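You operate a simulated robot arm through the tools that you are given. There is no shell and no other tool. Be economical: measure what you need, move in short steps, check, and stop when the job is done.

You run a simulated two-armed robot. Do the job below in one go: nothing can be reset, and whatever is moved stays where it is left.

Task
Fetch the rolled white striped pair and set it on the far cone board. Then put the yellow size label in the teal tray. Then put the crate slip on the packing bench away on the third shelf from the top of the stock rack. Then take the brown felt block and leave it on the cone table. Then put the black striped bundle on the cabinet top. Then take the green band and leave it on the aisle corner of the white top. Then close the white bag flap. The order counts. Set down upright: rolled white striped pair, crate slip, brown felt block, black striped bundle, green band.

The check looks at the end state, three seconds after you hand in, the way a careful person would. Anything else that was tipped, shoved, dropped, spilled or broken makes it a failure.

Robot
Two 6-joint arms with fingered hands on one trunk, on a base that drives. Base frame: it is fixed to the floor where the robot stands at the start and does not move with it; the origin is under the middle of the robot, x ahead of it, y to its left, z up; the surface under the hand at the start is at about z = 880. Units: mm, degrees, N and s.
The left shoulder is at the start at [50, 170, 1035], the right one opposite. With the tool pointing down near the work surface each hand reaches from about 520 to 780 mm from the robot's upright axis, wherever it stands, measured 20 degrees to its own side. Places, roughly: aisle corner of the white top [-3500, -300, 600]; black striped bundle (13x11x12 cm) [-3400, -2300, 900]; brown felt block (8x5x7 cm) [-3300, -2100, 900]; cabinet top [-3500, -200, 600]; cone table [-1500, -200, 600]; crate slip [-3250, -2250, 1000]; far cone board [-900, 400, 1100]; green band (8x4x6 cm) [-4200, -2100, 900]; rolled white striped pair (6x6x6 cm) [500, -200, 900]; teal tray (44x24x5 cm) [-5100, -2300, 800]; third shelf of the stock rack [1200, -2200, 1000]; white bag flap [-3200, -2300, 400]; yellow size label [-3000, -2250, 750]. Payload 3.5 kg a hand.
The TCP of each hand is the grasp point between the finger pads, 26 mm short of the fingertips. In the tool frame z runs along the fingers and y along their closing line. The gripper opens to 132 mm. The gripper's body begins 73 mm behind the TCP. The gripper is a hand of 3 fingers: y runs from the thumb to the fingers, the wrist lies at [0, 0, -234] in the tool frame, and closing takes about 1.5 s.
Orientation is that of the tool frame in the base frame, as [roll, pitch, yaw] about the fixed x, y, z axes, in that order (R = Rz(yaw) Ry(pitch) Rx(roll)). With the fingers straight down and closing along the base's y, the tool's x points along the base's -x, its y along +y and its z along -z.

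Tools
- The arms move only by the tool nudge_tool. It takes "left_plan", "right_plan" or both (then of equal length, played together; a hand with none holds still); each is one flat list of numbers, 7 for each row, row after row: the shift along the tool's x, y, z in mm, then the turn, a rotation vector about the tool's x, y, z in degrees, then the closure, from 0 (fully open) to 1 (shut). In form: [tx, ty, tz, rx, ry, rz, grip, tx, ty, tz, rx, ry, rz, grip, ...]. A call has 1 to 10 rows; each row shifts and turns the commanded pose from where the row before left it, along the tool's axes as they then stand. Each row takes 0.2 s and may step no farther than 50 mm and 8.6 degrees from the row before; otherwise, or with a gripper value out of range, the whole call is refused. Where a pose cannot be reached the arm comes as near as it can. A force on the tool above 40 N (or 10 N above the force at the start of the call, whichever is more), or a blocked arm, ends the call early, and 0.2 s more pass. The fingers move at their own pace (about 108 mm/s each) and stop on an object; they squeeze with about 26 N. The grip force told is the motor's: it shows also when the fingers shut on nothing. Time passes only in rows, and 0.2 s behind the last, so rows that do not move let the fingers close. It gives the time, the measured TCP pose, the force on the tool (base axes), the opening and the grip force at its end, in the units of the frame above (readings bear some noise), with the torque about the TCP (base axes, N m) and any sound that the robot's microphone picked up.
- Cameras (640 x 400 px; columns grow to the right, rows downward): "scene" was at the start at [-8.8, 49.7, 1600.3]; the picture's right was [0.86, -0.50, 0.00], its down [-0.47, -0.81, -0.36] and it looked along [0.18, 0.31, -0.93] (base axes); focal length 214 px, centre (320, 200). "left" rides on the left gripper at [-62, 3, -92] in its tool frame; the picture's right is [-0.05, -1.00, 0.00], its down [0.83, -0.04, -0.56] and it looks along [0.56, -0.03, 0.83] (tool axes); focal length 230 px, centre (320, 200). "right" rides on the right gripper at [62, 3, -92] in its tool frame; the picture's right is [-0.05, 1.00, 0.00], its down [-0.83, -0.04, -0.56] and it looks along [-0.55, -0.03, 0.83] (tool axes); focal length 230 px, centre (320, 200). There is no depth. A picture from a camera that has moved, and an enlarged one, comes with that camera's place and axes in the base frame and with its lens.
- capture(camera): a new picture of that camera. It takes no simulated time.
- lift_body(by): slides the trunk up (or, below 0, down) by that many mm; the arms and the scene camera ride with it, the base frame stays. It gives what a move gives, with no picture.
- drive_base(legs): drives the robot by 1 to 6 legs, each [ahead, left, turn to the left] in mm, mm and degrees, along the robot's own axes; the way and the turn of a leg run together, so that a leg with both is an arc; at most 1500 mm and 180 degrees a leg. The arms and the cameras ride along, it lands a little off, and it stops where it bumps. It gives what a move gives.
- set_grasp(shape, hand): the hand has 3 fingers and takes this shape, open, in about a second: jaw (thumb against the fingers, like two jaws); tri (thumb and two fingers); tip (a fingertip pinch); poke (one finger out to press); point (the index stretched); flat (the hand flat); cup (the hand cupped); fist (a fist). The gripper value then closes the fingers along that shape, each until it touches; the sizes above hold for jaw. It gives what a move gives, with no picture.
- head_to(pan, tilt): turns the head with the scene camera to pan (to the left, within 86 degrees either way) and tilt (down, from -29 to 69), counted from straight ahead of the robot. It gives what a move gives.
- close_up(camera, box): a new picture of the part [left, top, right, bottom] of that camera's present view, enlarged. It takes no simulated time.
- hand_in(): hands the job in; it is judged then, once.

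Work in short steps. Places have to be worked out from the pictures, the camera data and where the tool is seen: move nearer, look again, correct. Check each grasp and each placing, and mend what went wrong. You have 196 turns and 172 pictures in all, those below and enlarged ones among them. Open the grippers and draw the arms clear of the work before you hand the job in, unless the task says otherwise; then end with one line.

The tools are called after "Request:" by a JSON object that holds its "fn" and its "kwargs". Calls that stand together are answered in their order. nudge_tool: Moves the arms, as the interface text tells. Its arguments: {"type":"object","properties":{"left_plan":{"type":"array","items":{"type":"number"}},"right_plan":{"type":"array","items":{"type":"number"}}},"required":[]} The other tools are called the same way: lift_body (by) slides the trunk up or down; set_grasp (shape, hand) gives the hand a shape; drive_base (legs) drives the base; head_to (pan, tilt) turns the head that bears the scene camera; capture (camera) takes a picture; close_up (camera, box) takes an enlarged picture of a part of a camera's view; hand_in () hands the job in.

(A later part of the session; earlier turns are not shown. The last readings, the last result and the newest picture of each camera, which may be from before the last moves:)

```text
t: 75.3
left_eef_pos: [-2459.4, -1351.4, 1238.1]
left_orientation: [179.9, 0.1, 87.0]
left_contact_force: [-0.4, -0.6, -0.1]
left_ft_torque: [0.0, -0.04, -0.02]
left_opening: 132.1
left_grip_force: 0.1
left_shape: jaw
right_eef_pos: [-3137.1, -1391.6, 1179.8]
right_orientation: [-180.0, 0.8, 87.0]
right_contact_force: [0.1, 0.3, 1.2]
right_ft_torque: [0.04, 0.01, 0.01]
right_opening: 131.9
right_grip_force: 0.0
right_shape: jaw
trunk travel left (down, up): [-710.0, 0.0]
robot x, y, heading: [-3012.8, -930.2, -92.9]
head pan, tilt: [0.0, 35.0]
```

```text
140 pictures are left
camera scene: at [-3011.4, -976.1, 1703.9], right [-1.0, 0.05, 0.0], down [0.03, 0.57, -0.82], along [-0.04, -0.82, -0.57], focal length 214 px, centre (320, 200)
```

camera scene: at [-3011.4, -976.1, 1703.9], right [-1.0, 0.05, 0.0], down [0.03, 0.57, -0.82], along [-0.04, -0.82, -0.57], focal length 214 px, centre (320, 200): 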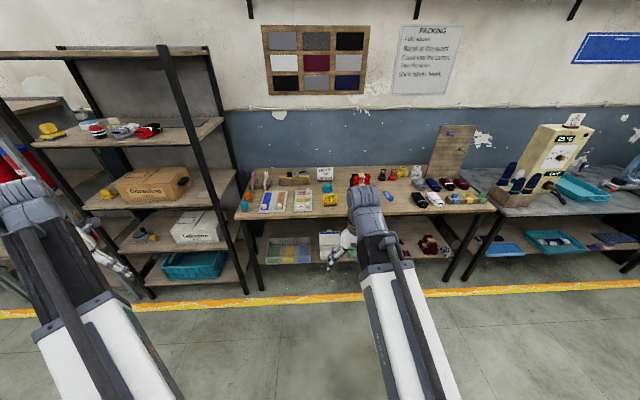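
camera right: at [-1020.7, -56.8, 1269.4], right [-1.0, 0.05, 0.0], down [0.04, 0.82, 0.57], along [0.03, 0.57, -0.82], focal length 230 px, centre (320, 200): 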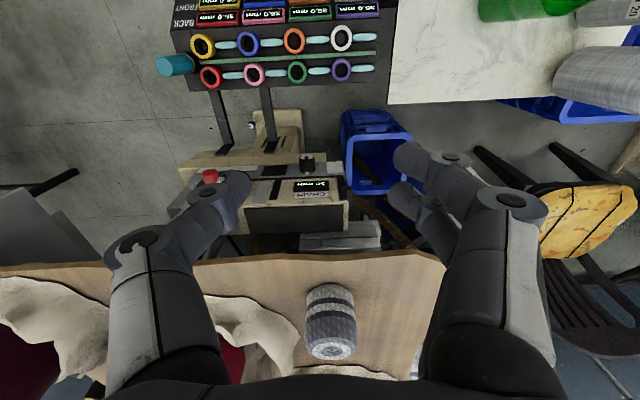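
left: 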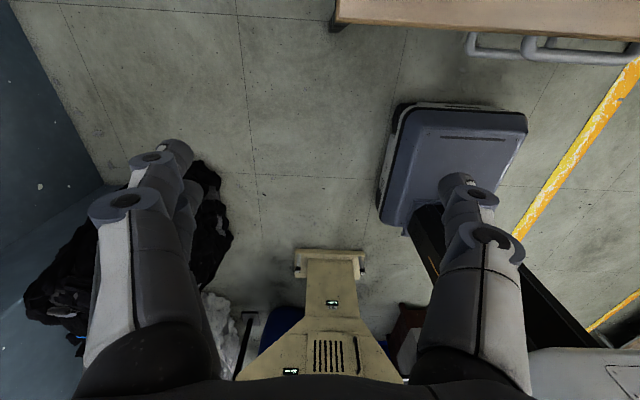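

Request:
{"fn": "close_up", "kwargs": {"camera": "scene", "box": [230, 150, 370, 270]}}

Request:
{"fn": "close_up", "kwargs": {"camera": "scene", "box": [360, 150, 500, 270]}}

Request:
{"fn": "close_up", "kwargs": {"camera": "scene", "box": [480, 120, 640, 260]}}

```text
3.33 times, centred on (300, 210) of scene
camera zoom: at [-3011.4, -976.1, 1703.9], right [-1.0, 0.05, 0.0], down [0.03, 0.57, -0.82], along [-0.04, -0.82, -0.57], focal length 715 px, centre (387, 167)
```

zoom: 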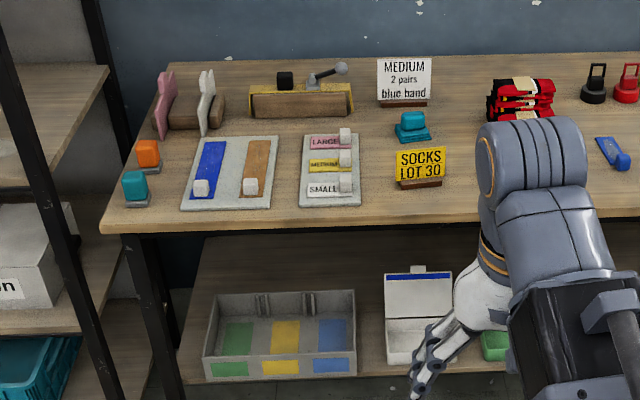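

```text
3.33 times, centred on (430, 210) of scene
camera zoom: at [-3011.4, -976.1, 1703.9], right [-1.0, 0.05, 0.0], down [0.03, 0.57, -0.82], along [-0.04, -0.82, -0.57], focal length 715 px, centre (-47, 167)
```

zoom: 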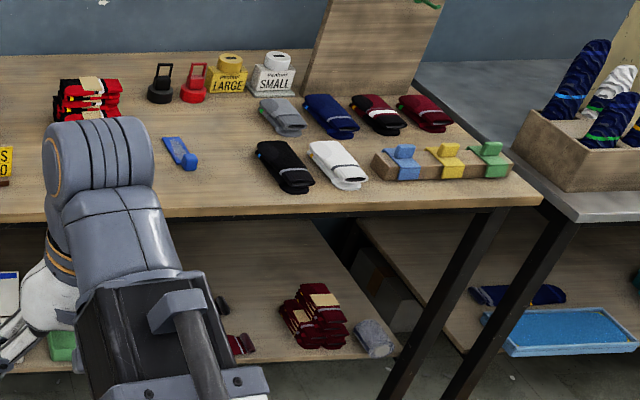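

```text
2.86 times, centred on (560, 190) of scene
camera zoom: at [-3011.4, -976.1, 1703.9], right [-1.0, 0.05, 0.0], down [0.03, 0.57, -0.82], along [-0.04, -0.82, -0.57], focal length 613 px, centre (-366, 229)
```

zoom: 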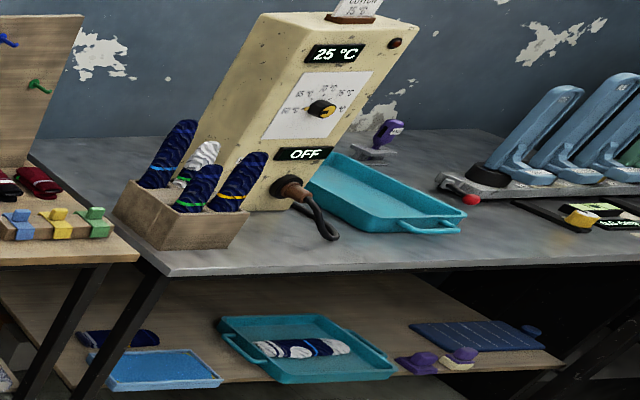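

The yellow MEDIUM tag sits on a label board around [-2950,-2290] on the bench; the teal tray is on the grey table beyond. I tuck the left hand inward, drop the trunk, and approach so the left hand can reach the tag.

Request:
{"fn": "nudge_tool", "kwargs": {"left_plan": [0, -45, 0, 0, 0, 0, 0, 0, -45, 0, 0, 0, 0, 0, 0, -45, 0, 0, 0, 0, 0, 0, -45, 0, 0, 0, 0, 0, 0, -45, 0, 0, 0, 0, 0]}}

Request:
{"fn": "drive_base", "kwargs": {"legs": [[700, -100, 3]]}}

Request:
{"fn": "head_to", "kwargs": {"pan": 10, "tilt": 55}}

Request:
{"fn": "capture", "kwargs": {"camera": "scene"}}

Request:
{"fn": "capture", "kwargs": {"camera": "left"}}

```text
t: 76.5
left_eef_pos: [-2671.5, -1360.5, 1186.2]
left_orientation: [179.8, 0.4, 87.0]
left_contact_force: [0.5, 0.6, -0.2]
left_ft_torque: [-0.06, -0.01, -0.01]
left_opening: 132.0
left_grip_force: 0.0
left_shape: jaw
left hand out of reach, approached as far as the arm can: row 1, 2, 3, 4, 5
right_eef_pos: [-3137.5, -1392.4, 1179.7]
right_orientation: [-179.9, 0.9, 86.9]
right_contact_force: [-0.6, 0.8, -0.7]
right_ft_torque: [0.02, 0.02, 0.01]
right_opening: 131.9
right_grip_force: 0.1
right_shape: jaw
trunk travel left (down, up): [-710.0, 0.0]
robot x, y, heading: [-3010.6, -928.6, -92.9]
head pan, tilt: [0.0, 35.0]
```

```text
t: 80.3
left_eef_pos: [-2758.0, -2021.8, 1187.8]
left_orientation: [179.9, 0.4, 90.6]
left_contact_force: [0.5, 0.0, 0.4]
left_ft_torque: [-0.01, -0.01, 0.02]
left_opening: 132.1
left_grip_force: 0.0
left_shape: jaw
right_eef_pos: [-3219.2, -2083.6, 1180.0]
right_orientation: [-179.9, 0.7, 90.6]
right_contact_force: [0.7, 0.7, -0.2]
right_ft_torque: [0.02, -0.06, 0.01]
right_opening: 131.9
right_grip_force: 0.0
right_shape: jaw
trunk travel left (down, up): [-710.0, 0.0]
robot x, y, heading: [-3121.9, -1613.5, -89.3]
head pan, tilt: [0.0, 35.0]
```

```text
t: 81.1
left_eef_pos: [-2755.7, -2021.0, 1188.0]
left_orientation: [179.8, 0.5, 90.6]
left_contact_force: [-0.4, -0.9, 0.3]
left_ft_torque: [-0.01, -0.01, 0.01]
left_opening: 132.0
left_grip_force: 0.1
left_shape: jaw
right_eef_pos: [-3220.1, -2083.2, 1180.3]
right_orientation: [-179.9, 0.8, 90.7]
right_contact_force: [-0.4, -0.5, -0.8]
right_ft_torque: [-0.04, 0.02, 0.03]
right_opening: 131.9
right_grip_force: 0.1
right_shape: jaw
trunk travel left (down, up): [-710.0, 0.0]
robot x, y, heading: [-3123.6, -1611.7, -89.1]
head pan, tilt: [10.0, 55.0]
```

```text
136 pictures are left
camera scene: at [-3108.1, -1642.4, 1675.8], right [-0.98, -0.18, 0.0], down [-0.15, 0.8, -0.57], along [0.11, -0.56, -0.82], focal length 214 px, centre (320, 200)
```

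scene: 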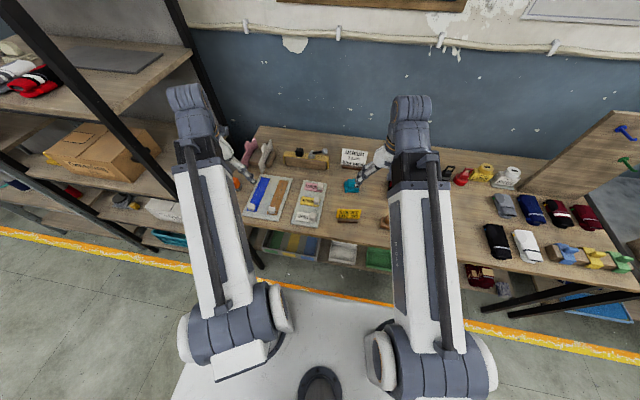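

```text
135 pictures are left
camera left: at [-2752.4, -2081.6, 1280.2], right [-1.0, -0.06, 0.0], down [-0.05, 0.83, 0.55], along [-0.03, 0.55, -0.84], focal length 230 px, centre (320, 200)
```

left: 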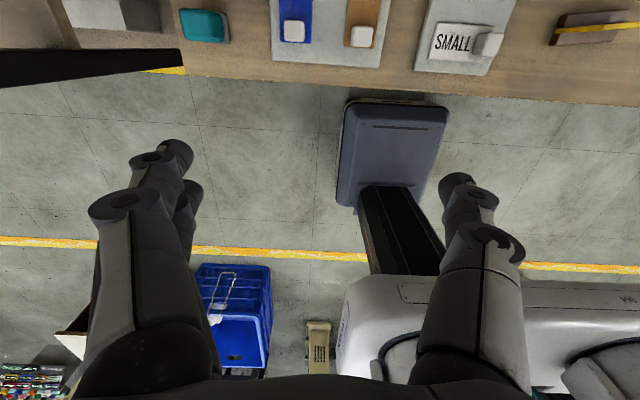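

Request:
{"fn": "close_up", "kwargs": {"camera": "scene", "box": [220, 130, 400, 250]}}

Request:
{"fn": "lift_body", "kwargs": {"by": -100}}

Request:
{"fn": "close_up", "kwargs": {"camera": "scene", "box": [220, 100, 400, 220]}}

```text
3.33 times, centred on (310, 190) of scene
camera zoom: at [-3108.1, -1642.4, 1675.8], right [-0.98, -0.18, 0.0], down [-0.15, 0.8, -0.57], along [0.11, -0.56, -0.82], focal length 715 px, centre (353, 233)
```

zoom: 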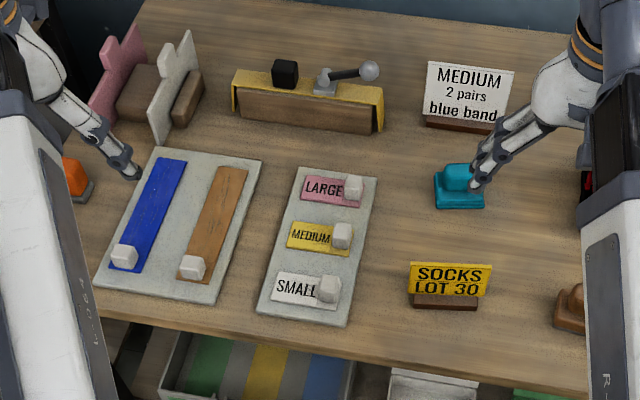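

```text
t: 82.4
left_eef_pos: [-2756.5, -2021.3, 1086.9]
left_orientation: [179.8, 0.5, 90.7]
left_contact_force: [0.0, 0.3, 0.2]
left_ft_torque: [0.02, -0.01, 0.03]
left_opening: 131.9
left_grip_force: 0.0
left_shape: jaw
right_eef_pos: [-3219.9, -2083.3, 1080.1]
right_orientation: [-179.8, 0.8, 90.5]
right_contact_force: [-0.1, -0.4, 0.5]
right_ft_torque: [0.02, -0.02, 0.01]
right_opening: 132.1
right_grip_force: 0.1
right_shape: jaw
trunk travel left (down, up): [-610.0, 100.0]
robot x, y, heading: [-3123.4, -1611.6, -89.2]
head pan, tilt: [10.0, 55.0]
```

```text
3.33 times, centred on (310, 160) of scene
camera zoom: at [-3108.1, -1642.2, 1575.8], right [-0.98, -0.19, 0.0], down [-0.15, 0.81, -0.57], along [0.11, -0.56, -0.82], focal length 715 px, centre (353, 333)
```

zoom: 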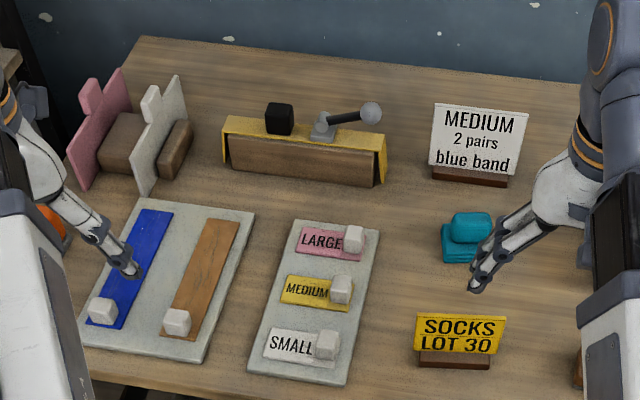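

Vertical stereo gives the yellow tag's knob at about [-2987,-2177,885]. I bring the left hand above it.

Request:
{"fn": "nudge_tool", "kwargs": {"left_plan": [-26, -38, 12, 0, 0, 0, 0, -26, -38, 12, 0, 0, 0, 0, -26, -38, 12, 0, 0, 0, 0, -26, -38, 12, 0, 0, 0, 0, -26, -38, 12, 0, 0, 0, 0, -26, -38, 12, 0, 0, 0, 0, 0, 0, 0, 0, 0, 0, 0]}}

Request:
{"fn": "capture", "kwargs": {"camera": "left"}}

Request:
{"fn": "close_up", "kwargs": {"camera": "scene", "box": [220, 100, 400, 220]}}

```text
t: 84.0
left_eef_pos: [-2982.0, -2179.6, 1015.5]
left_orientation: [179.8, 0.5, 90.7]
left_contact_force: [0.1, 0.1, -0.3]
left_ft_torque: [0.0, 0.01, -0.01]
left_opening: 131.9
left_grip_force: 0.0
left_shape: jaw
right_eef_pos: [-3220.4, -2083.8, 1080.2]
right_orientation: [-179.8, 0.8, 90.5]
right_contact_force: [0.3, -0.7, -0.5]
right_ft_torque: [-0.01, 0.01, -0.01]
right_opening: 131.8
right_grip_force: 0.1
right_shape: jaw
trunk travel left (down, up): [-610.0, 100.0]
robot x, y, heading: [-3123.3, -1609.7, -88.8]
head pan, tilt: [10.0, 55.0]
```

```text
132 pictures are left
camera left: at [-2977.8, -2240.4, 1109.2], right [-1.0, -0.06, 0.0], down [-0.05, 0.83, 0.55], along [-0.03, 0.55, -0.84], focal length 230 px, centre (320, 200)
```

left: 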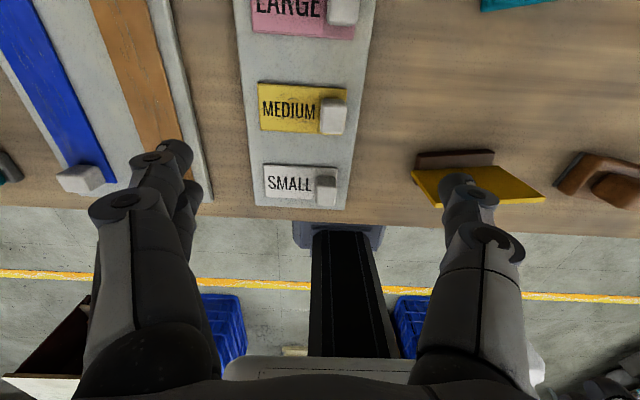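

```text
3.33 times, centred on (310, 160) of scene
camera zoom: at [-3108.2, -1642.3, 1575.7], right [-0.98, -0.19, 0.0], down [-0.15, 0.81, -0.57], along [0.11, -0.56, -0.82], focal length 715 px, centre (353, 333)
```

zoom: 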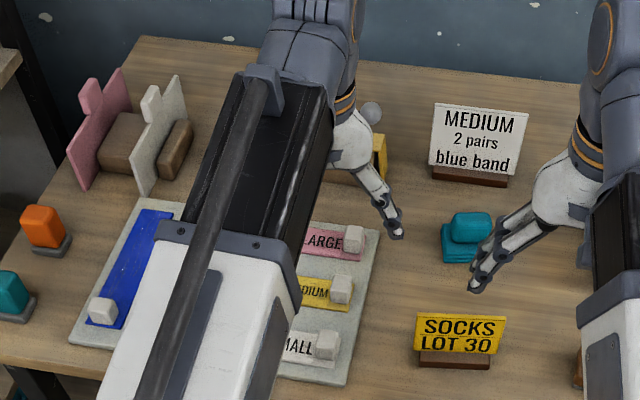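

Refined: knob ≈[-2992,-2183], z≈874. I pre-close to ~65 mm and descend to about z 905 to look.

Request:
{"fn": "nudge_tool", "kwargs": {"left_plan": [-3, -10, 0, 0, 0, 0, 0.5, 0, 0, 30, 0, 0, 0, 0.5, 0, 0, 40, 0, 0, 0, 0.5, 0, 0, 40, 0, 0, 0, 0.5, 0, 0, 0, 0, 0, 0, 0.5]}}

Request:
{"fn": "capture", "kwargs": {"camera": "left"}}

```text
t: 85.2
left_eef_pos: [-2991.2, -2185.1, 904.7]
left_orientation: [179.8, 0.5, 90.5]
left_contact_force: [0.4, -0.1, 0.6]
left_ft_torque: [-0.01, -0.02, 0.01]
left_opening: 66.6
left_grip_force: 0.2
left_shape: jaw
right_eef_pos: [-3219.0, -2083.6, 1080.0]
right_orientation: [-179.9, 0.8, 90.6]
right_contact_force: [0.1, -0.3, -1.0]
right_ft_torque: [0.0, 0.01, 0.01]
right_opening: 131.5
right_grip_force: 0.1
right_shape: jaw
trunk travel left (down, up): [-610.0, 100.0]
robot x, y, heading: [-3119.2, -1616.7, -89.3]
head pan, tilt: [10.0, 55.0]
```

```text
130 pictures are left
camera left: at [-2987.9, -2245.4, 997.7], right [-1.0, -0.06, 0.0], down [-0.05, 0.83, 0.55], along [-0.03, 0.55, -0.84], focal length 230 px, centre (320, 200)
```

left: 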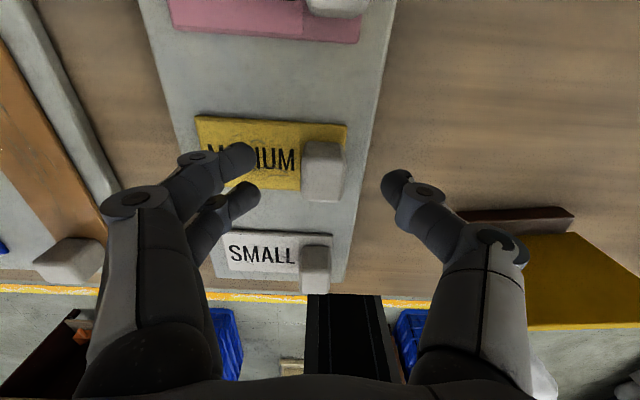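

Knob is centred between the fingers. Descend in small steps watching contact force.

Request:
{"fn": "nudge_tool", "kwargs": {"left_plan": [-2, -2, 6, 0, 0, 0, 0.5, 0, 0, 5, 0, 0, 0, 0.5, 0, 0, 4, 0, 0, 0, 0.5, 0, 0, 0, 0, 0, 0, 0.5]}}

Request:
{"fn": "close_up", "kwargs": {"camera": "left", "box": [160, 80, 480, 280]}}

```text
t: 86.2
left_eef_pos: [-2993.9, -2187.0, 893.0]
left_orientation: [179.8, 0.4, 90.5]
left_contact_force: [0.6, -1.9, 4.4]
left_ft_torque: [0.01, -0.27, -0.05]
left_opening: 66.5
left_grip_force: 0.1
left_shape: jaw
right_eef_pos: [-3220.7, -2082.3, 1079.9]
right_orientation: [-179.8, 0.8, 90.6]
right_contact_force: [-0.2, 0.9, 0.4]
right_ft_torque: [0.0, 0.02, -0.03]
right_opening: 132.1
right_grip_force: 0.0
right_shape: jaw
trunk travel left (down, up): [-610.0, 100.0]
robot x, y, heading: [-3128.7, -1610.5, -89.2]
head pan, tilt: [10.0, 55.0]
```

```text
2.00 times, centred on (320, 180) of left
camera zoom: at [-2990.0, -2247.4, 983.9], right [-1.0, -0.06, 0.0], down [-0.05, 0.83, 0.55], along [-0.03, 0.55, -0.84], focal length 460 px, centre (320, 240)
```

zoom: 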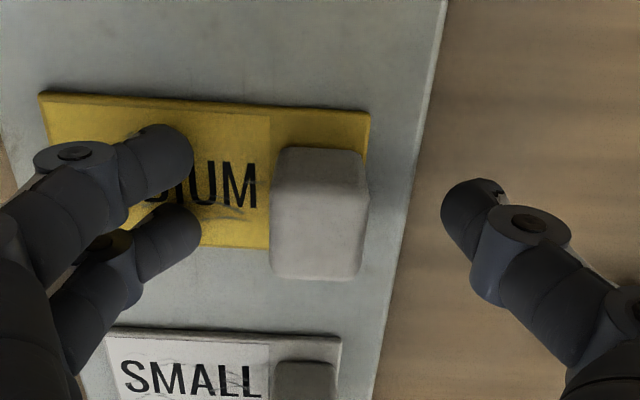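

Finger pads touch the label plate (z≈867). Raise 2 mm and close on the knob, then lift a little.

Request:
{"fn": "nudge_tool", "kwargs": {"left_plan": [0, 0, -2.5, 0, 0, 0, 0.5, 0, 0, 0, 0, 0, 0, 0.9, 0, 0, 0, 0, 0, 0, 0.9, 0, 0, 0, 0, 0, 0, 0.9, 0, 0, -15, 0, 0, 0, 0.9, 0, 0, -20, 0, 0, 0, 0.9, 0, 0, -30, 0, 0, 0, 0.9, 0, 0, -40, 0, 0, 0, 0.9]}}

Request:
{"fn": "close_up", "kwargs": {"camera": "left", "box": [160, 0, 480, 280]}}

```text
t: 88.0
left_eef_pos: [-2994.0, -2182.9, 996.1]
left_orientation: [179.8, 0.4, 90.6]
left_contact_force: [0.0, -0.4, -0.4]
left_ft_torque: [0.06, 0.01, 0.0]
left_opening: 18.0
left_grip_force: 25.4
left_shape: jaw
right_eef_pos: [-3220.1, -2082.6, 1079.9]
right_orientation: [-179.9, 0.9, 90.6]
right_contact_force: [-0.7, 0.3, 0.4]
right_ft_torque: [0.03, 0.0, 0.06]
right_opening: 131.8
right_grip_force: 0.2
right_shape: jaw
trunk travel left (down, up): [-610.0, 100.0]
robot x, y, heading: [-3126.7, -1612.8, -89.4]
head pan, tilt: [10.0, 55.0]
```

```text
1.43 times, centred on (320, 140) of left
camera zoom: at [-2989.8, -2243.6, 1090.0], right [-1.0, -0.06, 0.0], down [-0.05, 0.83, 0.55], along [-0.03, 0.55, -0.84], focal length 329 px, centre (320, 286)
```

zoom: 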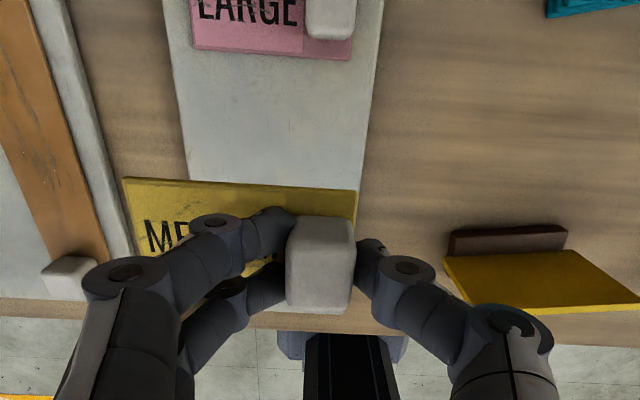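

The label is held by its knob (18 mm, 25 N). Back out and drive along to the teal tray.

Request:
{"fn": "drive_base", "kwargs": {"legs": [[-550, 0, 0], [0, -1050, 0], [0, -1000, 0]]}}

Request:
{"fn": "head_to", "kwargs": {"pan": 10, "tilt": 35}}

Request:
{"fn": "capture", "kwargs": {"camera": "scene"}}

```text
t: 100.9
left_eef_pos: [-5041.7, -1652.0, 996.9]
left_orientation: [179.8, 0.5, 90.0]
left_contact_force: [1.1, -0.4, 1.5]
left_ft_torque: [0.02, -0.01, -0.01]
left_opening: 17.8
left_grip_force: 26.8
left_shape: jaw
right_eef_pos: [-5266.8, -1548.7, 1079.9]
right_orientation: [-179.9, 0.8, 90.0]
right_contact_force: [-0.8, 0.5, 0.1]
right_ft_torque: [0.01, -0.02, -0.03]
right_opening: 131.9
right_grip_force: 0.1
right_shape: jaw
trunk travel left (down, up): [-610.0, 100.0]
robot x, y, heading: [-5164.4, -1079.6, -90.0]
head pan, tilt: [10.0, 55.0]
```

```text
t: 101.8
left_eef_pos: [-5041.0, -1651.9, 996.3]
left_orientation: [179.8, 0.3, 90.0]
left_contact_force: [0.0, 0.4, -1.2]
left_ft_torque: [0.0, 0.0, 0.01]
left_opening: 17.9
left_grip_force: 26.1
left_shape: jaw
right_eef_pos: [-5266.4, -1548.9, 1080.4]
right_orientation: [-179.9, 0.8, 90.0]
right_contact_force: [-0.1, 0.2, 0.1]
right_ft_torque: [0.01, 0.0, 0.03]
right_opening: 131.6
right_grip_force: 0.1
right_shape: jaw
trunk travel left (down, up): [-610.0, 100.0]
robot x, y, heading: [-5165.0, -1082.4, -89.7]
head pan, tilt: [10.0, 35.0]
```

```text
127 pictures are left
camera scene: at [-5146.8, -1125.2, 1603.9], right [-0.98, -0.17, 0.0], down [-0.1, 0.57, -0.82], along [0.14, -0.81, -0.57], focal length 214 px, centre (320, 200)
```

scene: 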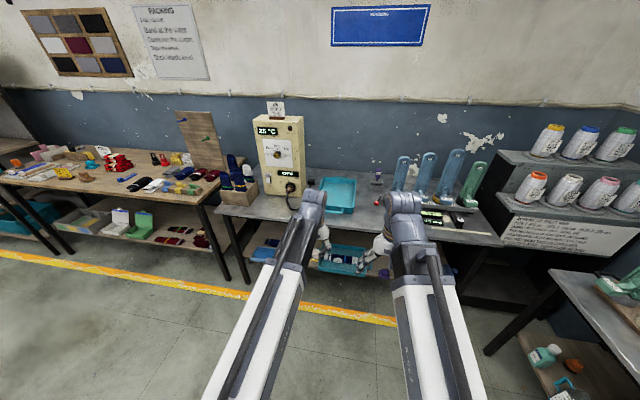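

Tray centre ≈[-5068,-2225]. Drive forward 510 mm with the hand coming over it.

Request:
{"fn": "drive_base", "kwargs": {"legs": [[500, 0, 0]]}}

Request:
{"fn": "head_to", "kwargs": {"pan": 5, "tilt": 55}}

Request:
{"fn": "capture", "kwargs": {"camera": "scene"}}

Request:
{"fn": "capture", "kwargs": {"camera": "left"}}

```text
t: 104.7
left_eef_pos: [-5047.8, -2158.3, 995.8]
left_orientation: [179.7, 0.4, 89.5]
left_contact_force: [0.6, 0.2, -0.5]
left_ft_torque: [0.02, 0.05, -0.01]
left_opening: 17.7
left_grip_force: 25.9
left_shape: jaw
right_eef_pos: [-5272.3, -2051.8, 1080.4]
right_orientation: [-179.9, 0.8, 89.5]
right_contact_force: [0.2, 0.4, 0.6]
right_ft_torque: [0.05, 0.04, -0.02]
right_opening: 131.6
right_grip_force: 0.1
right_shape: jaw
trunk travel left (down, up): [-610.0, 100.0]
robot x, y, heading: [-5164.9, -1581.4, -90.2]
head pan, tilt: [10.0, 35.0]
```

```text
t: 105.5
left_eef_pos: [-5047.2, -2156.1, 997.5]
left_orientation: [179.7, 0.6, 89.5]
left_contact_force: [-0.3, -0.4, -0.2]
left_ft_torque: [-0.02, -0.01, 0.01]
left_opening: 18.2
left_grip_force: 26.2
left_shape: jaw
right_eef_pos: [-5272.9, -2052.3, 1079.7]
right_orientation: [-179.9, 0.8, 89.5]
right_contact_force: [0.2, -0.9, 0.4]
right_ft_torque: [0.04, 0.02, 0.03]
right_opening: 132.0
right_grip_force: 0.0
right_shape: jaw
trunk travel left (down, up): [-610.0, 100.0]
robot x, y, heading: [-5168.2, -1584.2, -90.5]
head pan, tilt: [5.0, 55.0]
```

```text
126 pictures are left
camera scene: at [-5157.9, -1614.3, 1575.8], right [-1.0, -0.08, 0.0], down [-0.07, 0.82, -0.57], along [0.05, -0.57, -0.82], focal length 214 px, centre (320, 200)
```

scene: 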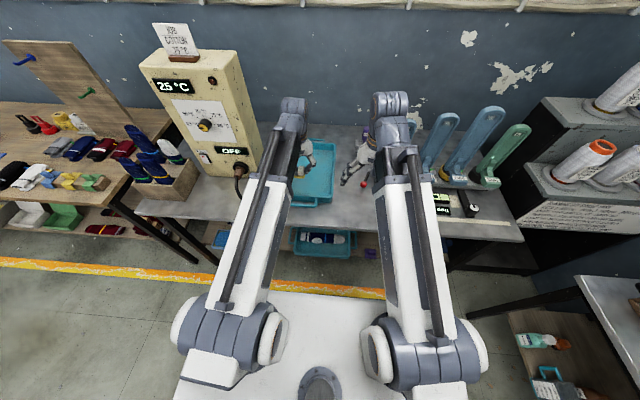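

```text
125 pictures are left
camera left: at [-5044.8, -2217.0, 1089.7], right [-1.0, -0.04, 0.0], down [-0.04, 0.83, 0.55], along [-0.02, 0.55, -0.84], focal length 230 px, centre (320, 200)
```

left: 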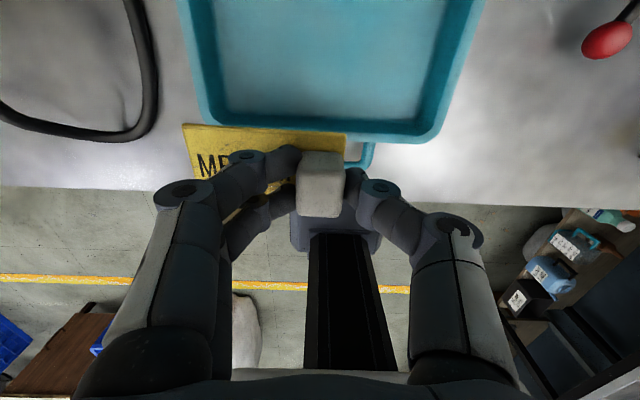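

The tray's long side runs away from me, front inner edge ≈y −2165, centre x≈−5056. Move the label over it and lower.

Request:
{"fn": "nudge_tool", "kwargs": {"left_plan": [-35, -12, 0, 0, 0, 0, 0.9, -35, -12, 0, 0, 0, 0, 0.9, -34, -13, 0, 0, 0, 0, 0.9, 0, 0, 30, 0, 0, 0, 0.9, 0, 0, 30, 0, 0, 0, 0.9, 0, 0, 10, 0, 0, 0, 0.9, 0, 0, 0, 0, 0, 0, 0.9]}}

Request:
{"fn": "capture", "kwargs": {"camera": "left"}}

```text
t: 107.2
left_eef_pos: [-5085.3, -2261.4, 927.9]
left_orientation: [179.9, 0.5, 89.4]
left_contact_force: [-0.4, -0.2, -0.1]
left_ft_torque: [0.01, 0.02, -0.02]
left_opening: 18.1
left_grip_force: 26.2
left_shape: jaw
right_eef_pos: [-5271.7, -2051.9, 1080.3]
right_orientation: [-179.9, 0.8, 89.5]
right_contact_force: [-0.4, 0.0, -0.2]
right_ft_torque: [0.03, 0.01, -0.02]
right_opening: 132.0
right_grip_force: 0.1
right_shape: jaw
trunk travel left (down, up): [-610.0, 100.0]
robot x, y, heading: [-5169.2, -1583.8, -90.7]
head pan, tilt: [5.0, 55.0]
```

```text
124 pictures are left
camera left: at [-5081.5, -2321.4, 1021.0], right [-1.0, -0.04, 0.0], down [-0.04, 0.83, 0.55], along [-0.02, 0.55, -0.84], focal length 230 px, centre (320, 200)
```

left: 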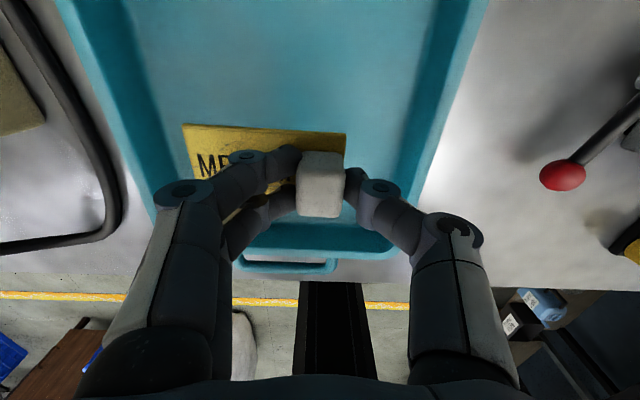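

Label is inside the tray outline. Lower in small steps to contact.

Request:
{"fn": "nudge_tool", "kwargs": {"left_plan": [0, 0, 8, 0, 0, 0, 0.9, 0, 0, 8, 0, 0, 0, 0.9, 0, 0, 6, 0, 0, 0, 0.9, 0, 0, 4, 0, 0, 0, 0.9, 0, 0, 3, 0, 0, 0, 0.9, 0, 0, 0, 0, 0, 0, 0.9]}}

```text
t: 108.5
left_eef_pos: [-5085.3, -2262.0, 898.4]
left_orientation: [179.8, 0.4, 89.6]
left_contact_force: [-0.8, -0.2, 0.3]
left_ft_torque: [0.03, 0.04, -0.03]
left_opening: 18.2
left_grip_force: 25.8
left_shape: jaw
right_eef_pos: [-5272.5, -2051.7, 1079.9]
right_orientation: [-180.0, 0.8, 89.6]
right_contact_force: [0.3, 1.0, 0.4]
right_ft_torque: [-0.02, 0.01, 0.02]
right_opening: 131.8
right_grip_force: 0.0
right_shape: jaw
trunk travel left (down, up): [-610.0, 100.0]
robot x, y, heading: [-5169.5, -1584.6, -90.2]
head pan, tilt: [5.0, 55.0]
```

Request:
{"fn": "nudge_tool", "kwargs": {"left_plan": [0, 0, 4, 0, 0, 0, 0.9, 0, 0, 3, 0, 0, 0, 0.9, 0, 0, 3, 0, 0, 0, 0.9, 0, 0, 0, 0, 0, 0, 0.9]}}

Request:
{"fn": "capture", "kwargs": {"camera": "left"}}

```text
t: 109.5
left_eef_pos: [-5085.5, -2262.5, 888.7]
left_orientation: [179.8, 0.5, 89.5]
left_contact_force: [-0.7, 0.0, -0.4]
left_ft_torque: [-0.01, -0.03, 0.01]
left_opening: 17.8
left_grip_force: 25.8
left_shape: jaw
right_eef_pos: [-5272.6, -2051.8, 1079.2]
right_orientation: [-179.9, 0.8, 89.5]
right_contact_force: [-0.2, 0.3, 0.0]
right_ft_torque: [0.02, 0.03, 0.02]
right_opening: 132.2
right_grip_force: 0.1
right_shape: jaw
trunk travel left (down, up): [-610.0, 100.0]
robot x, y, heading: [-5163.6, -1583.3, -90.2]
head pan, tilt: [5.0, 55.0]
```

```text
123 pictures are left
camera left: at [-5082.3, -2322.3, 982.2], right [-1.0, -0.04, 0.0], down [-0.04, 0.83, 0.55], along [-0.02, 0.55, -0.84], focal length 230 px, centre (320, 200)
```

left: 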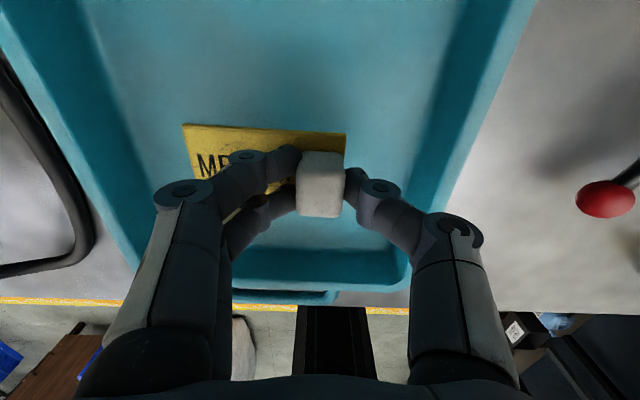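

No contact yet; continue lowering gently.

Request:
{"fn": "nudge_tool", "kwargs": {"left_plan": [0, 0, 4, 0, 0, 0, 0.9, 0, 0, 3, 0, 0, 0, 0.9, 0, 0, 3, 0, 0, 0, 0.9, 0, 0, 3, 0, 0, 0, 0.9, 0, 0, 0, 0, 0, 0, 0.9]}}

```text
t: 110.8
left_eef_pos: [-5084.5, -2261.4, 877.1]
left_orientation: [179.8, 0.3, 89.4]
left_contact_force: [0.9, -0.4, -0.4]
left_ft_torque: [-0.02, -0.03, 0.02]
left_opening: 18.1
left_grip_force: 26.0
left_shape: jaw
right_eef_pos: [-5271.8, -2052.8, 1080.0]
right_orientation: [-179.9, 0.8, 89.4]
right_contact_force: [-0.4, 0.4, 0.0]
right_ft_torque: [0.01, 0.02, -0.02]
right_opening: 131.9
right_grip_force: 0.1
right_shape: jaw
trunk travel left (down, up): [-610.0, 100.0]
robot x, y, heading: [-5166.0, -1586.3, -90.3]
head pan, tilt: [5.0, 55.0]
```

Request:
{"fn": "nudge_tool", "kwargs": {"left_plan": [0, 0, 4, 0, 0, 0, 0.9, 0, 0, 4, 0, 0, 0, 0.9, 0, 0, 4, 0, 0, 0, 0.9, 0, 0, 4, 0, 0, 0, 0.9, 0, 0, 0, 0, 0, 0, 0.9]}}

Request:
{"fn": "capture", "kwargs": {"camera": "left"}}

```text
t: 112.0
left_eef_pos: [-5085.0, -2261.5, 860.6]
left_orientation: [179.8, 0.4, 89.5]
left_contact_force: [0.0, 0.9, -0.5]
left_ft_torque: [0.01, 0.02, 0.0]
left_opening: 17.9
left_grip_force: 25.7
left_shape: jaw
right_eef_pos: [-5272.2, -2052.7, 1078.9]
right_orientation: [180.0, 0.8, 89.5]
right_contact_force: [-0.2, -0.7, 0.3]
right_ft_torque: [0.0, -0.03, -0.01]
right_opening: 131.9
right_grip_force: 0.0
right_shape: jaw
trunk travel left (down, up): [-610.0, 100.0]
robot x, y, heading: [-5163.9, -1583.8, -90.5]
head pan, tilt: [5.0, 55.0]
```

```text
122 pictures are left
camera left: at [-5082.5, -2322.2, 953.5], right [-1.0, -0.04, 0.0], down [-0.04, 0.83, 0.55], along [-0.02, 0.55, -0.84], focal length 230 px, centre (320, 200)
```

left: 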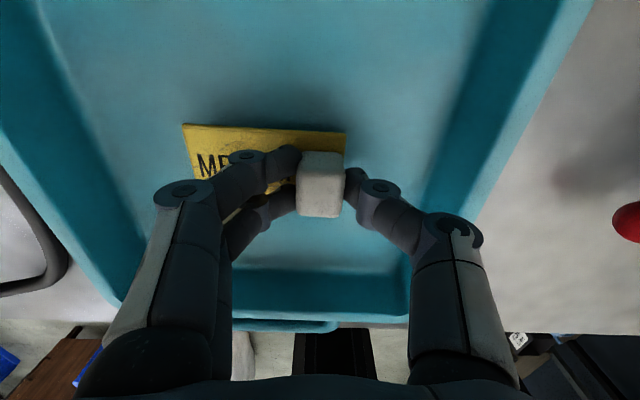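

Shadow gap suggests ~40 mm still to go. Continue.

Request:
{"fn": "nudge_tool", "kwargs": {"left_plan": [0, 0, 6, 0, 0, 0, 0.9, 0, 0, 6, 0, 0, 0, 0.9, 0, 0, 5, 0, 0, 0, 0.9, 0, 0, 4, 0, 0, 0, 0.9, 0, 0, 4, 0, 0, 0, 0.9, 0, 0, 0, 0, 0, 0, 0.9]}}

Request:
{"fn": "capture", "kwargs": {"camera": "left"}}

```text
t: 113.3
left_eef_pos: [-5084.5, -2261.1, 838.7]
left_orientation: [179.7, 0.7, 89.5]
left_contact_force: [0.7, -4.5, 32.0]
left_ft_torque: [-0.04, -0.13, -0.01]
left_opening: 19.9
left_grip_force: 26.4
left_shape: jaw
right_eef_pos: [-5272.4, -2049.6, 1081.4]
right_orientation: [-180.0, 0.9, 89.5]
right_contact_force: [0.5, -0.7, -0.6]
right_ft_torque: [-0.01, -0.03, 0.02]
right_opening: 131.9
right_grip_force: 0.0
right_shape: jaw
trunk travel left (down, up): [-610.0, 100.0]
robot x, y, heading: [-5162.6, -1584.3, -90.5]
head pan, tilt: [5.0, 55.0]
```

```text
121 pictures are left
camera left: at [-5082.7, -2320.6, 931.4], right [-1.0, -0.04, 0.0], down [-0.04, 0.84, 0.54], along [-0.02, 0.54, -0.84], focal length 230 px, centre (320, 200)
```

left: 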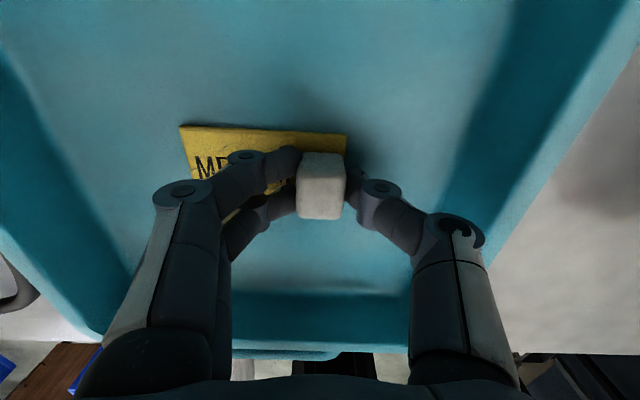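

Touchdown (32 N). Ease up a touch, open slightly and withdraw.

Request:
{"fn": "nudge_tool", "kwargs": {"left_plan": [0, 0, -3, 0, 0, 0, 0.9, 0, 0, 0, 0, 0, 0, 0.65, 0, 0, 0, 0, 0, 0, 0.6, 0, 0, -10, 0, 0, 0, 0.6, 0, 0, -25, 0, 0, 0, 0.6, 0, 0, -40, 0, 0, 0, 0.6, 0, 0, -45, 0, 0, 0, 0.4, 0, 0, -45, 0, 0, 0, 0, 0, 0, 0, 0, 0, 0, 0]}}

Request:
{"fn": "capture", "kwargs": {"camera": "left"}}

```text
t: 115.3
left_eef_pos: [-5088.7, -2257.8, 1005.2]
left_orientation: [179.8, 0.3, 89.4]
left_contact_force: [0.3, -0.5, 0.0]
left_ft_torque: [-0.02, 0.01, -0.02]
left_opening: 131.8
left_grip_force: 0.1
left_shape: jaw
right_eef_pos: [-5271.0, -2052.4, 1079.6]
right_orientation: [-179.9, 0.9, 89.5]
right_contact_force: [0.1, 0.4, 0.7]
right_ft_torque: [-0.01, 0.01, 0.0]
right_opening: 131.8
right_grip_force: 0.0
right_shape: jaw
trunk travel left (down, up): [-610.0, 100.0]
robot x, y, heading: [-5162.6, -1585.8, -90.2]
head pan, tilt: [5.0, 55.0]
```

```text
120 pictures are left
camera left: at [-5084.9, -2318.6, 1097.5], right [-1.0, -0.04, 0.0], down [-0.04, 0.83, 0.55], along [-0.02, 0.55, -0.84], focal length 230 px, centre (320, 200)
```

left: 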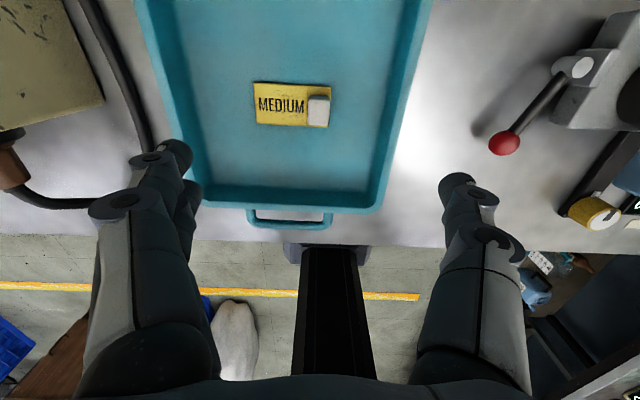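

Label lies in the tray. Back out and return to the packing bench for the crate slip; I'll move the right hand aside to view what was hidden.

Request:
{"fn": "drive_base", "kwargs": {"legs": [[-500, 0, 0], [0, 1000, 0], [0, 850, 0]]}}

Request:
{"fn": "head_to", "kwargs": {"pan": 0, "tilt": 35}}

Request:
{"fn": "close_up", "kwargs": {"camera": "scene", "box": [160, 120, 480, 320]}}

```text
t: 127.2
left_eef_pos: [-3212.6, -1740.2, 1004.1]
left_orientation: [179.8, 0.4, 90.1]
left_contact_force: [-0.2, 0.4, 0.6]
left_ft_torque: [0.02, -0.01, 0.0]
left_opening: 131.9
left_grip_force: 0.1
left_shape: jaw
right_eef_pos: [-3399.8, -1535.5, 1079.9]
right_orientation: [-179.9, 0.7, 90.1]
right_contact_force: [-0.9, -0.5, 0.0]
right_ft_torque: [-0.01, -0.04, 0.02]
right_opening: 131.9
right_grip_force: 0.1
right_shape: jaw
trunk travel left (down, up): [-610.0, 100.0]
robot x, y, heading: [-3300.6, -1064.7, -89.8]
head pan, tilt: [5.0, 55.0]
```

```text
t: 128.1
left_eef_pos: [-3212.6, -1741.4, 1004.7]
left_orientation: [179.9, 0.4, 90.1]
left_contact_force: [0.7, -0.2, 0.6]
left_ft_torque: [-0.01, -0.01, 0.03]
left_opening: 131.9
left_grip_force: 0.0
left_shape: jaw
right_eef_pos: [-3399.1, -1536.2, 1080.3]
right_orientation: [-180.0, 0.7, 90.0]
right_contact_force: [0.0, 0.1, -0.6]
right_ft_torque: [0.01, -0.05, 0.03]
right_opening: 132.2
right_grip_force: 0.1
right_shape: jaw
trunk travel left (down, up): [-610.0, 100.0]
robot x, y, heading: [-3298.4, -1067.1, -90.1]
head pan, tilt: [0.0, 35.0]
```

```text
2.00 times, centred on (320, 220) of scene
camera zoom: at [-3296.1, -1113.1, 1603.9], right [-1.0, 0.0, 0.0], down [0.0, 0.57, -0.82], along [0.0, -0.82, -0.57], focal length 429 px, centre (320, 160)
```

zoom: 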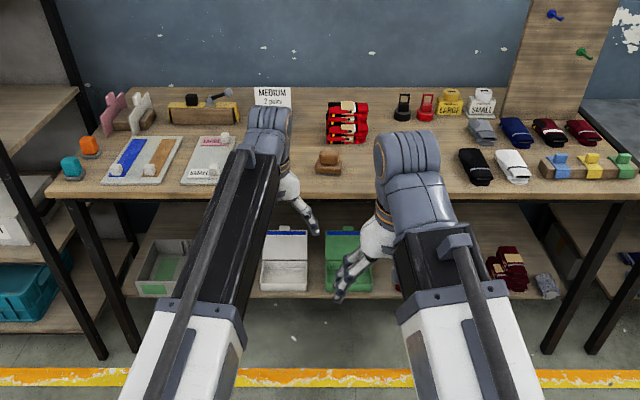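

Bench now visible: brown felt block at centre front, red/black bundle behind, and the yellow "SOCKS LOT 30" card (crate slip) hidden behind my left arm. For a shelf placement I need the fingers nearly horizontal, so I tilt the left hand 60° (fingers forward-down).

Request:
{"fn": "nudge_tool", "kwargs": {"left_plan": [0, 0, 0, 0, -8.5, 0, 0, 0, 0, 0, 0, -8.5, 0, 0, 0, 0, 0, 0, -8.5, 0, 0, 0, 0, 0, 0, -8.5, 0, 0, 0, 0, 0, 0, -8.5, 0, 0, 0, 0, 0, 0, -8.5, 0, 0, 0, 0, 0, 0, -8.5, 0, 0, 0, 0, 0, 0, 0, 0, 0]}}

Request:
{"fn": "capture", "kwargs": {"camera": "left"}}

Request:
{"fn": "capture", "kwargs": {"camera": "scene"}}

```text
t: 129.9
left_eef_pos: [-3213.1, -1740.3, 1003.5]
left_orientation: [179.6, 59.9, 89.8]
left_contact_force: [0.4, 0.1, -0.5]
left_ft_torque: [-0.02, 0.0, 0.01]
left_opening: 132.0
left_grip_force: 0.1
left_shape: jaw
right_eef_pos: [-3399.9, -1536.7, 1080.0]
right_orientation: [-179.8, 0.8, 90.1]
right_contact_force: [1.0, -0.5, 0.3]
right_ft_torque: [0.02, 0.02, 0.01]
right_opening: 132.1
right_grip_force: 0.1
right_shape: jaw
trunk travel left (down, up): [-610.0, 100.0]
robot x, y, heading: [-3298.6, -1072.1, -89.9]
head pan, tilt: [0.0, 35.0]
```

```text
118 pictures are left
camera left: at [-3210.0, -1690.3, 1104.1], right [-1.0, -0.03, 0.04], down [-0.04, 0.9, -0.44], along [-0.03, -0.44, -0.9], focal length 230 px, centre (320, 200)
```

left: 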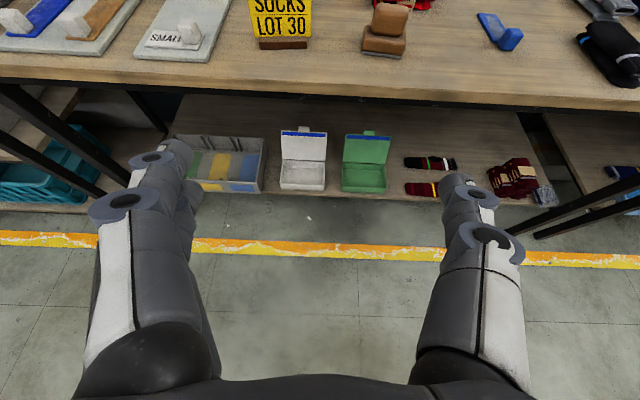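

```text
117 pictures are left
camera scene: at [-3296.1, -1113.1, 1604.0], right [-1.0, 0.0, 0.0], down [0.0, 0.57, -0.82], along [0.0, -0.82, -0.57], focal length 214 px, centre (320, 200)
```

scene: 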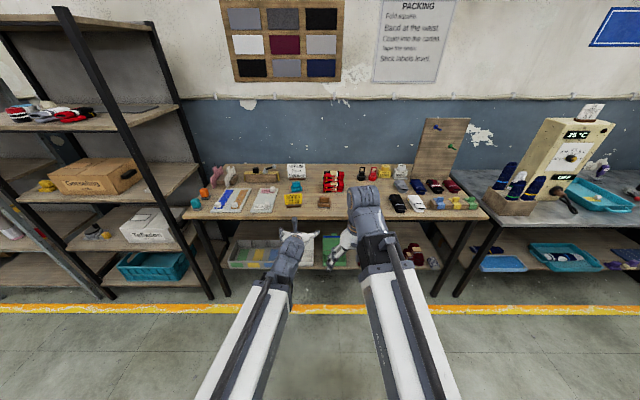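

The tilt works and the left camera now looks along the fingers. The slip is near [-3147,-2115]. Drive forward 300 mm and close in.

Request:
{"fn": "drive_base", "kwargs": {"legs": [[300, 0, 0]]}}

Request:
{"fn": "capture", "kwargs": {"camera": "left"}}

```text
t: 131.9
left_eef_pos: [-3218.1, -2035.2, 1002.2]
left_orientation: [179.6, 59.9, 89.4]
left_contact_force: [-0.3, -0.2, -0.4]
left_ft_torque: [-0.01, 0.01, 0.02]
left_opening: 131.9
left_grip_force: 0.1
left_shape: jaw
right_eef_pos: [-3403.2, -1829.1, 1080.8]
right_orientation: [-180.0, 0.8, 89.8]
right_contact_force: [0.3, -0.6, -0.3]
right_ft_torque: [0.0, 0.0, 0.0]
right_opening: 132.0
right_grip_force: 0.0
right_shape: jaw
trunk travel left (down, up): [-610.0, 100.0]
robot x, y, heading: [-3301.5, -1362.0, -90.4]
head pan, tilt: [0.0, 35.0]
```

```text
116 pictures are left
camera left: at [-3214.8, -1986.0, 1103.9], right [-1.0, -0.02, 0.04], down [-0.04, 0.9, -0.44], along [-0.03, -0.44, -0.9], focal length 230 px, centre (320, 200)
```

left: 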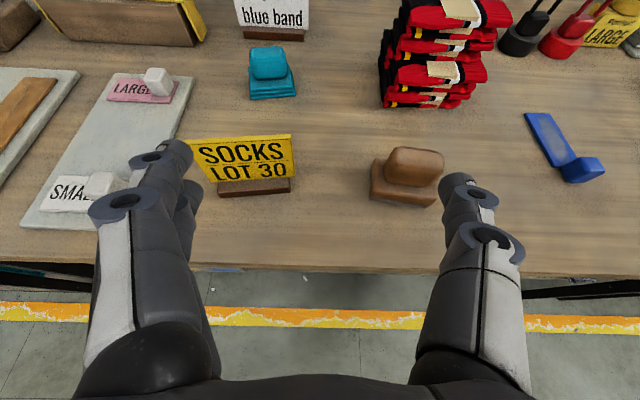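

Slip base centre ≈[-3146,-2115], ~90 mm wide; clear gaps either side. Align the hand in front of it and lower.

Request:
{"fn": "nudge_tool", "kwargs": {"left_plan": [25, 36, 14, 0, 0, 0, 0, 25, 36, 14, 0, 0, 0, 0, 3.6, 0, 34, 0, 0, 0, 0, 0, 0, 0, 0, 0, 0, 0]}}

Request:
{"fn": "capture", "kwargs": {"camera": "left"}}

```text
t: 132.9
left_eef_pos: [-3146.0, -2061.3, 925.8]
left_orientation: [179.5, 59.9, 89.5]
left_contact_force: [0.9, 0.5, 0.1]
left_ft_torque: [0.0, -0.01, 0.0]
left_opening: 131.6
left_grip_force: 0.1
left_shape: jaw
right_eef_pos: [-3403.2, -1828.7, 1080.3]
right_orientation: [-179.9, 0.7, 89.6]
right_contact_force: [-0.3, -0.1, -0.5]
right_ft_torque: [-0.01, -0.01, 0.0]
right_opening: 132.1
right_grip_force: 0.0
right_shape: jaw
trunk travel left (down, up): [-610.0, 100.0]
robot x, y, heading: [-3298.9, -1359.2, -90.3]
head pan, tilt: [0.0, 35.0]
```

```text
115 pictures are left
camera left: at [-3142.6, -2011.3, 1026.6], right [-1.0, -0.02, 0.04], down [-0.04, 0.9, -0.44], along [-0.03, -0.44, -0.9], focal length 230 px, centre (320, 200)
```

left: 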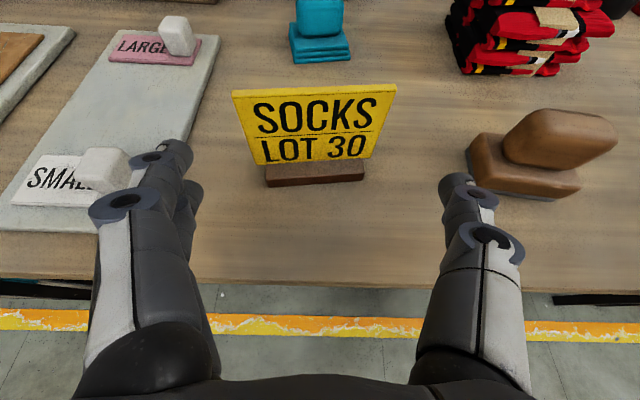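

Well aligned in x. Advance the last ~70 mm.

Request:
{"fn": "nudge_tool", "kwargs": {"left_plan": [3, 0, 25, 0, 0, 0, 0, 2, 0, 22, 0, 0, 0, 0, 2, 0, 20, 0, 0, 0, 0, 0, 0, 0, 0, 0, 0, 0]}}

Request:
{"fn": "capture", "kwargs": {"camera": "left"}}

```text
t: 133.9
left_eef_pos: [-3146.9, -2118.3, 887.2]
left_orientation: [179.6, 59.9, 89.3]
left_contact_force: [0.7, 0.0, -0.3]
left_ft_torque: [0.02, 0.01, -0.02]
left_opening: 131.7
left_grip_force: 0.0
left_shape: jaw
right_eef_pos: [-3402.8, -1830.9, 1080.1]
right_orientation: [-179.8, 0.8, 89.8]
right_contact_force: [0.4, -0.1, 0.0]
right_ft_torque: [-0.02, -0.02, -0.03]
right_opening: 131.7
right_grip_force: 0.0
right_shape: jaw
trunk travel left (down, up): [-610.0, 100.0]
robot x, y, heading: [-3304.6, -1361.9, -90.2]
head pan, tilt: [0.0, 35.0]
```

```text
114 pictures are left
camera left: at [-3143.5, -2068.8, 986.8], right [-1.0, -0.02, 0.04], down [-0.04, 0.9, -0.44], along [-0.03, -0.44, -0.9], focal length 230 px, centre (320, 200)
```

left: 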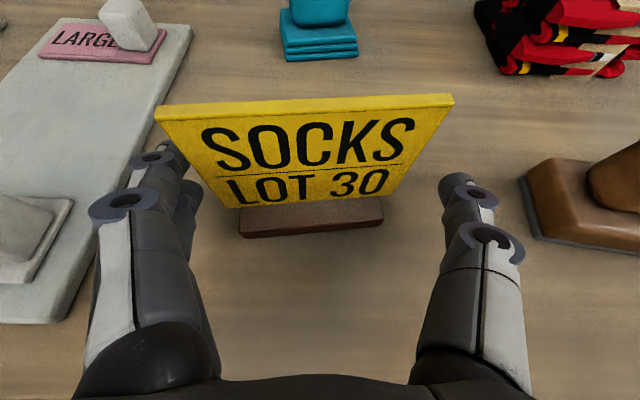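

Base sits centred between the fingers. Close and check.

Request:
{"fn": "nudge_tool", "kwargs": {"left_plan": [0, 0, 0, 0, 0, 0, 0.3, 0, 0, 0, 0, 0, 0, 0.6, 0, 0, 0, 0, 0, 0, 0.7, 0, 0, 0, 0, 0, 0, 0.7, 0, 0, 0, 0, 0, 0, 0.7]}}

Request:
{"fn": "capture", "kwargs": {"camera": "left"}}

```text
t: 135.1
left_eef_pos: [-3146.6, -2118.5, 888.4]
left_orientation: [179.7, 59.9, 89.4]
left_contact_force: [1.1, 0.5, 2.5]
left_ft_torque: [0.02, -0.05, -0.02]
left_opening: 5.1
left_grip_force: 26.2
left_shape: jaw
right_eef_pos: [-3404.4, -1829.5, 1079.2]
right_orientation: [-179.9, 0.7, 89.7]
right_contact_force: [0.3, -0.6, 1.1]
right_ft_torque: [0.01, 0.01, -0.01]
right_opening: 131.8
right_grip_force: 0.0
right_shape: jaw
trunk travel left (down, up): [-610.0, 100.0]
robot x, y, heading: [-3297.6, -1358.8, -90.6]
head pan, tilt: [0.0, 35.0]
```

```text
113 pictures are left
camera left: at [-3143.5, -2068.7, 987.4], right [-1.0, -0.02, 0.04], down [-0.04, 0.9, -0.44], along [-0.03, -0.44, -0.9], focal length 230 px, centre (320, 200)
```

left: 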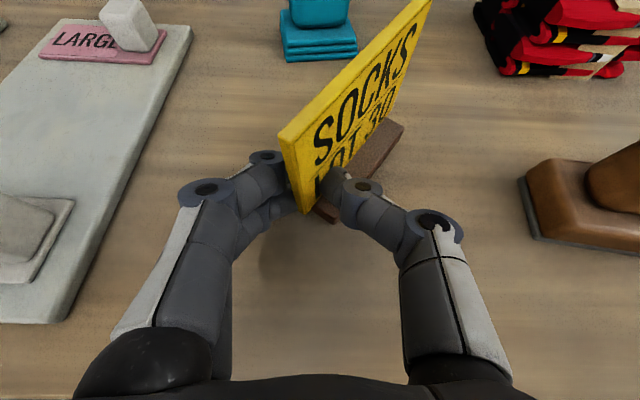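

The slip pivoted so the card's end is pinched between the pads, still standing. A deeper, aligned grasp is safer: I open, yaw the hand −28° to line up with the card, and move in 30 mm.

Request:
{"fn": "nudge_tool", "kwargs": {"left_plan": [0, 0, 0, 0, 0, 0, 0.5, 0, 0, 0, 0, 0, 0, 0.5, 0, 0, 0, 6.1, 0, 3.5, 0.5, 0, 0, 0, 6.1, 0, 3.5, 0.5, 0, 0, 0, 6.1, 0, 3.5, 0.5, 0, 0, 0, 6.1, 0, 3.5, 0.5, 0, 0, 0, 0, 0, 0, 0.5]}}

Request:
{"fn": "capture", "kwargs": {"camera": "left"}}

```text
t: 136.7
left_eef_pos: [-3147.0, -2116.0, 887.9]
left_orientation: [180.0, 59.9, 61.6]
left_contact_force: [1.2, -0.4, 0.5]
left_ft_torque: [0.0, 0.0, 0.03]
left_opening: 65.6
left_grip_force: 0.1
left_shape: jaw
right_eef_pos: [-3404.0, -1828.5, 1080.3]
right_orientation: [-179.9, 0.8, 89.7]
right_contact_force: [-0.3, 1.4, 0.3]
right_ft_torque: [-0.03, 0.02, -0.04]
right_opening: 132.2
right_grip_force: 0.1
right_shape: jaw
trunk travel left (down, up): [-610.0, 100.0]
robot x, y, heading: [-3301.4, -1358.4, -90.4]
head pan, tilt: [0.0, 35.0]
```

```text
112 pictures are left
camera left: at [-3120.2, -2075.1, 987.4], right [-0.89, 0.45, 0.04], down [0.39, 0.81, -0.44], along [-0.24, -0.37, -0.9], focal length 230 px, centre (320, 200)
```

left: 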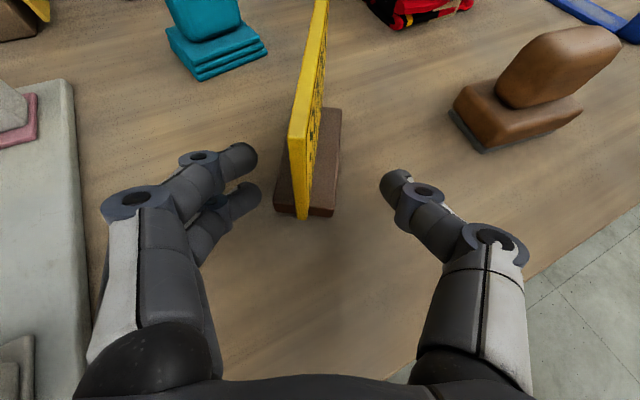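

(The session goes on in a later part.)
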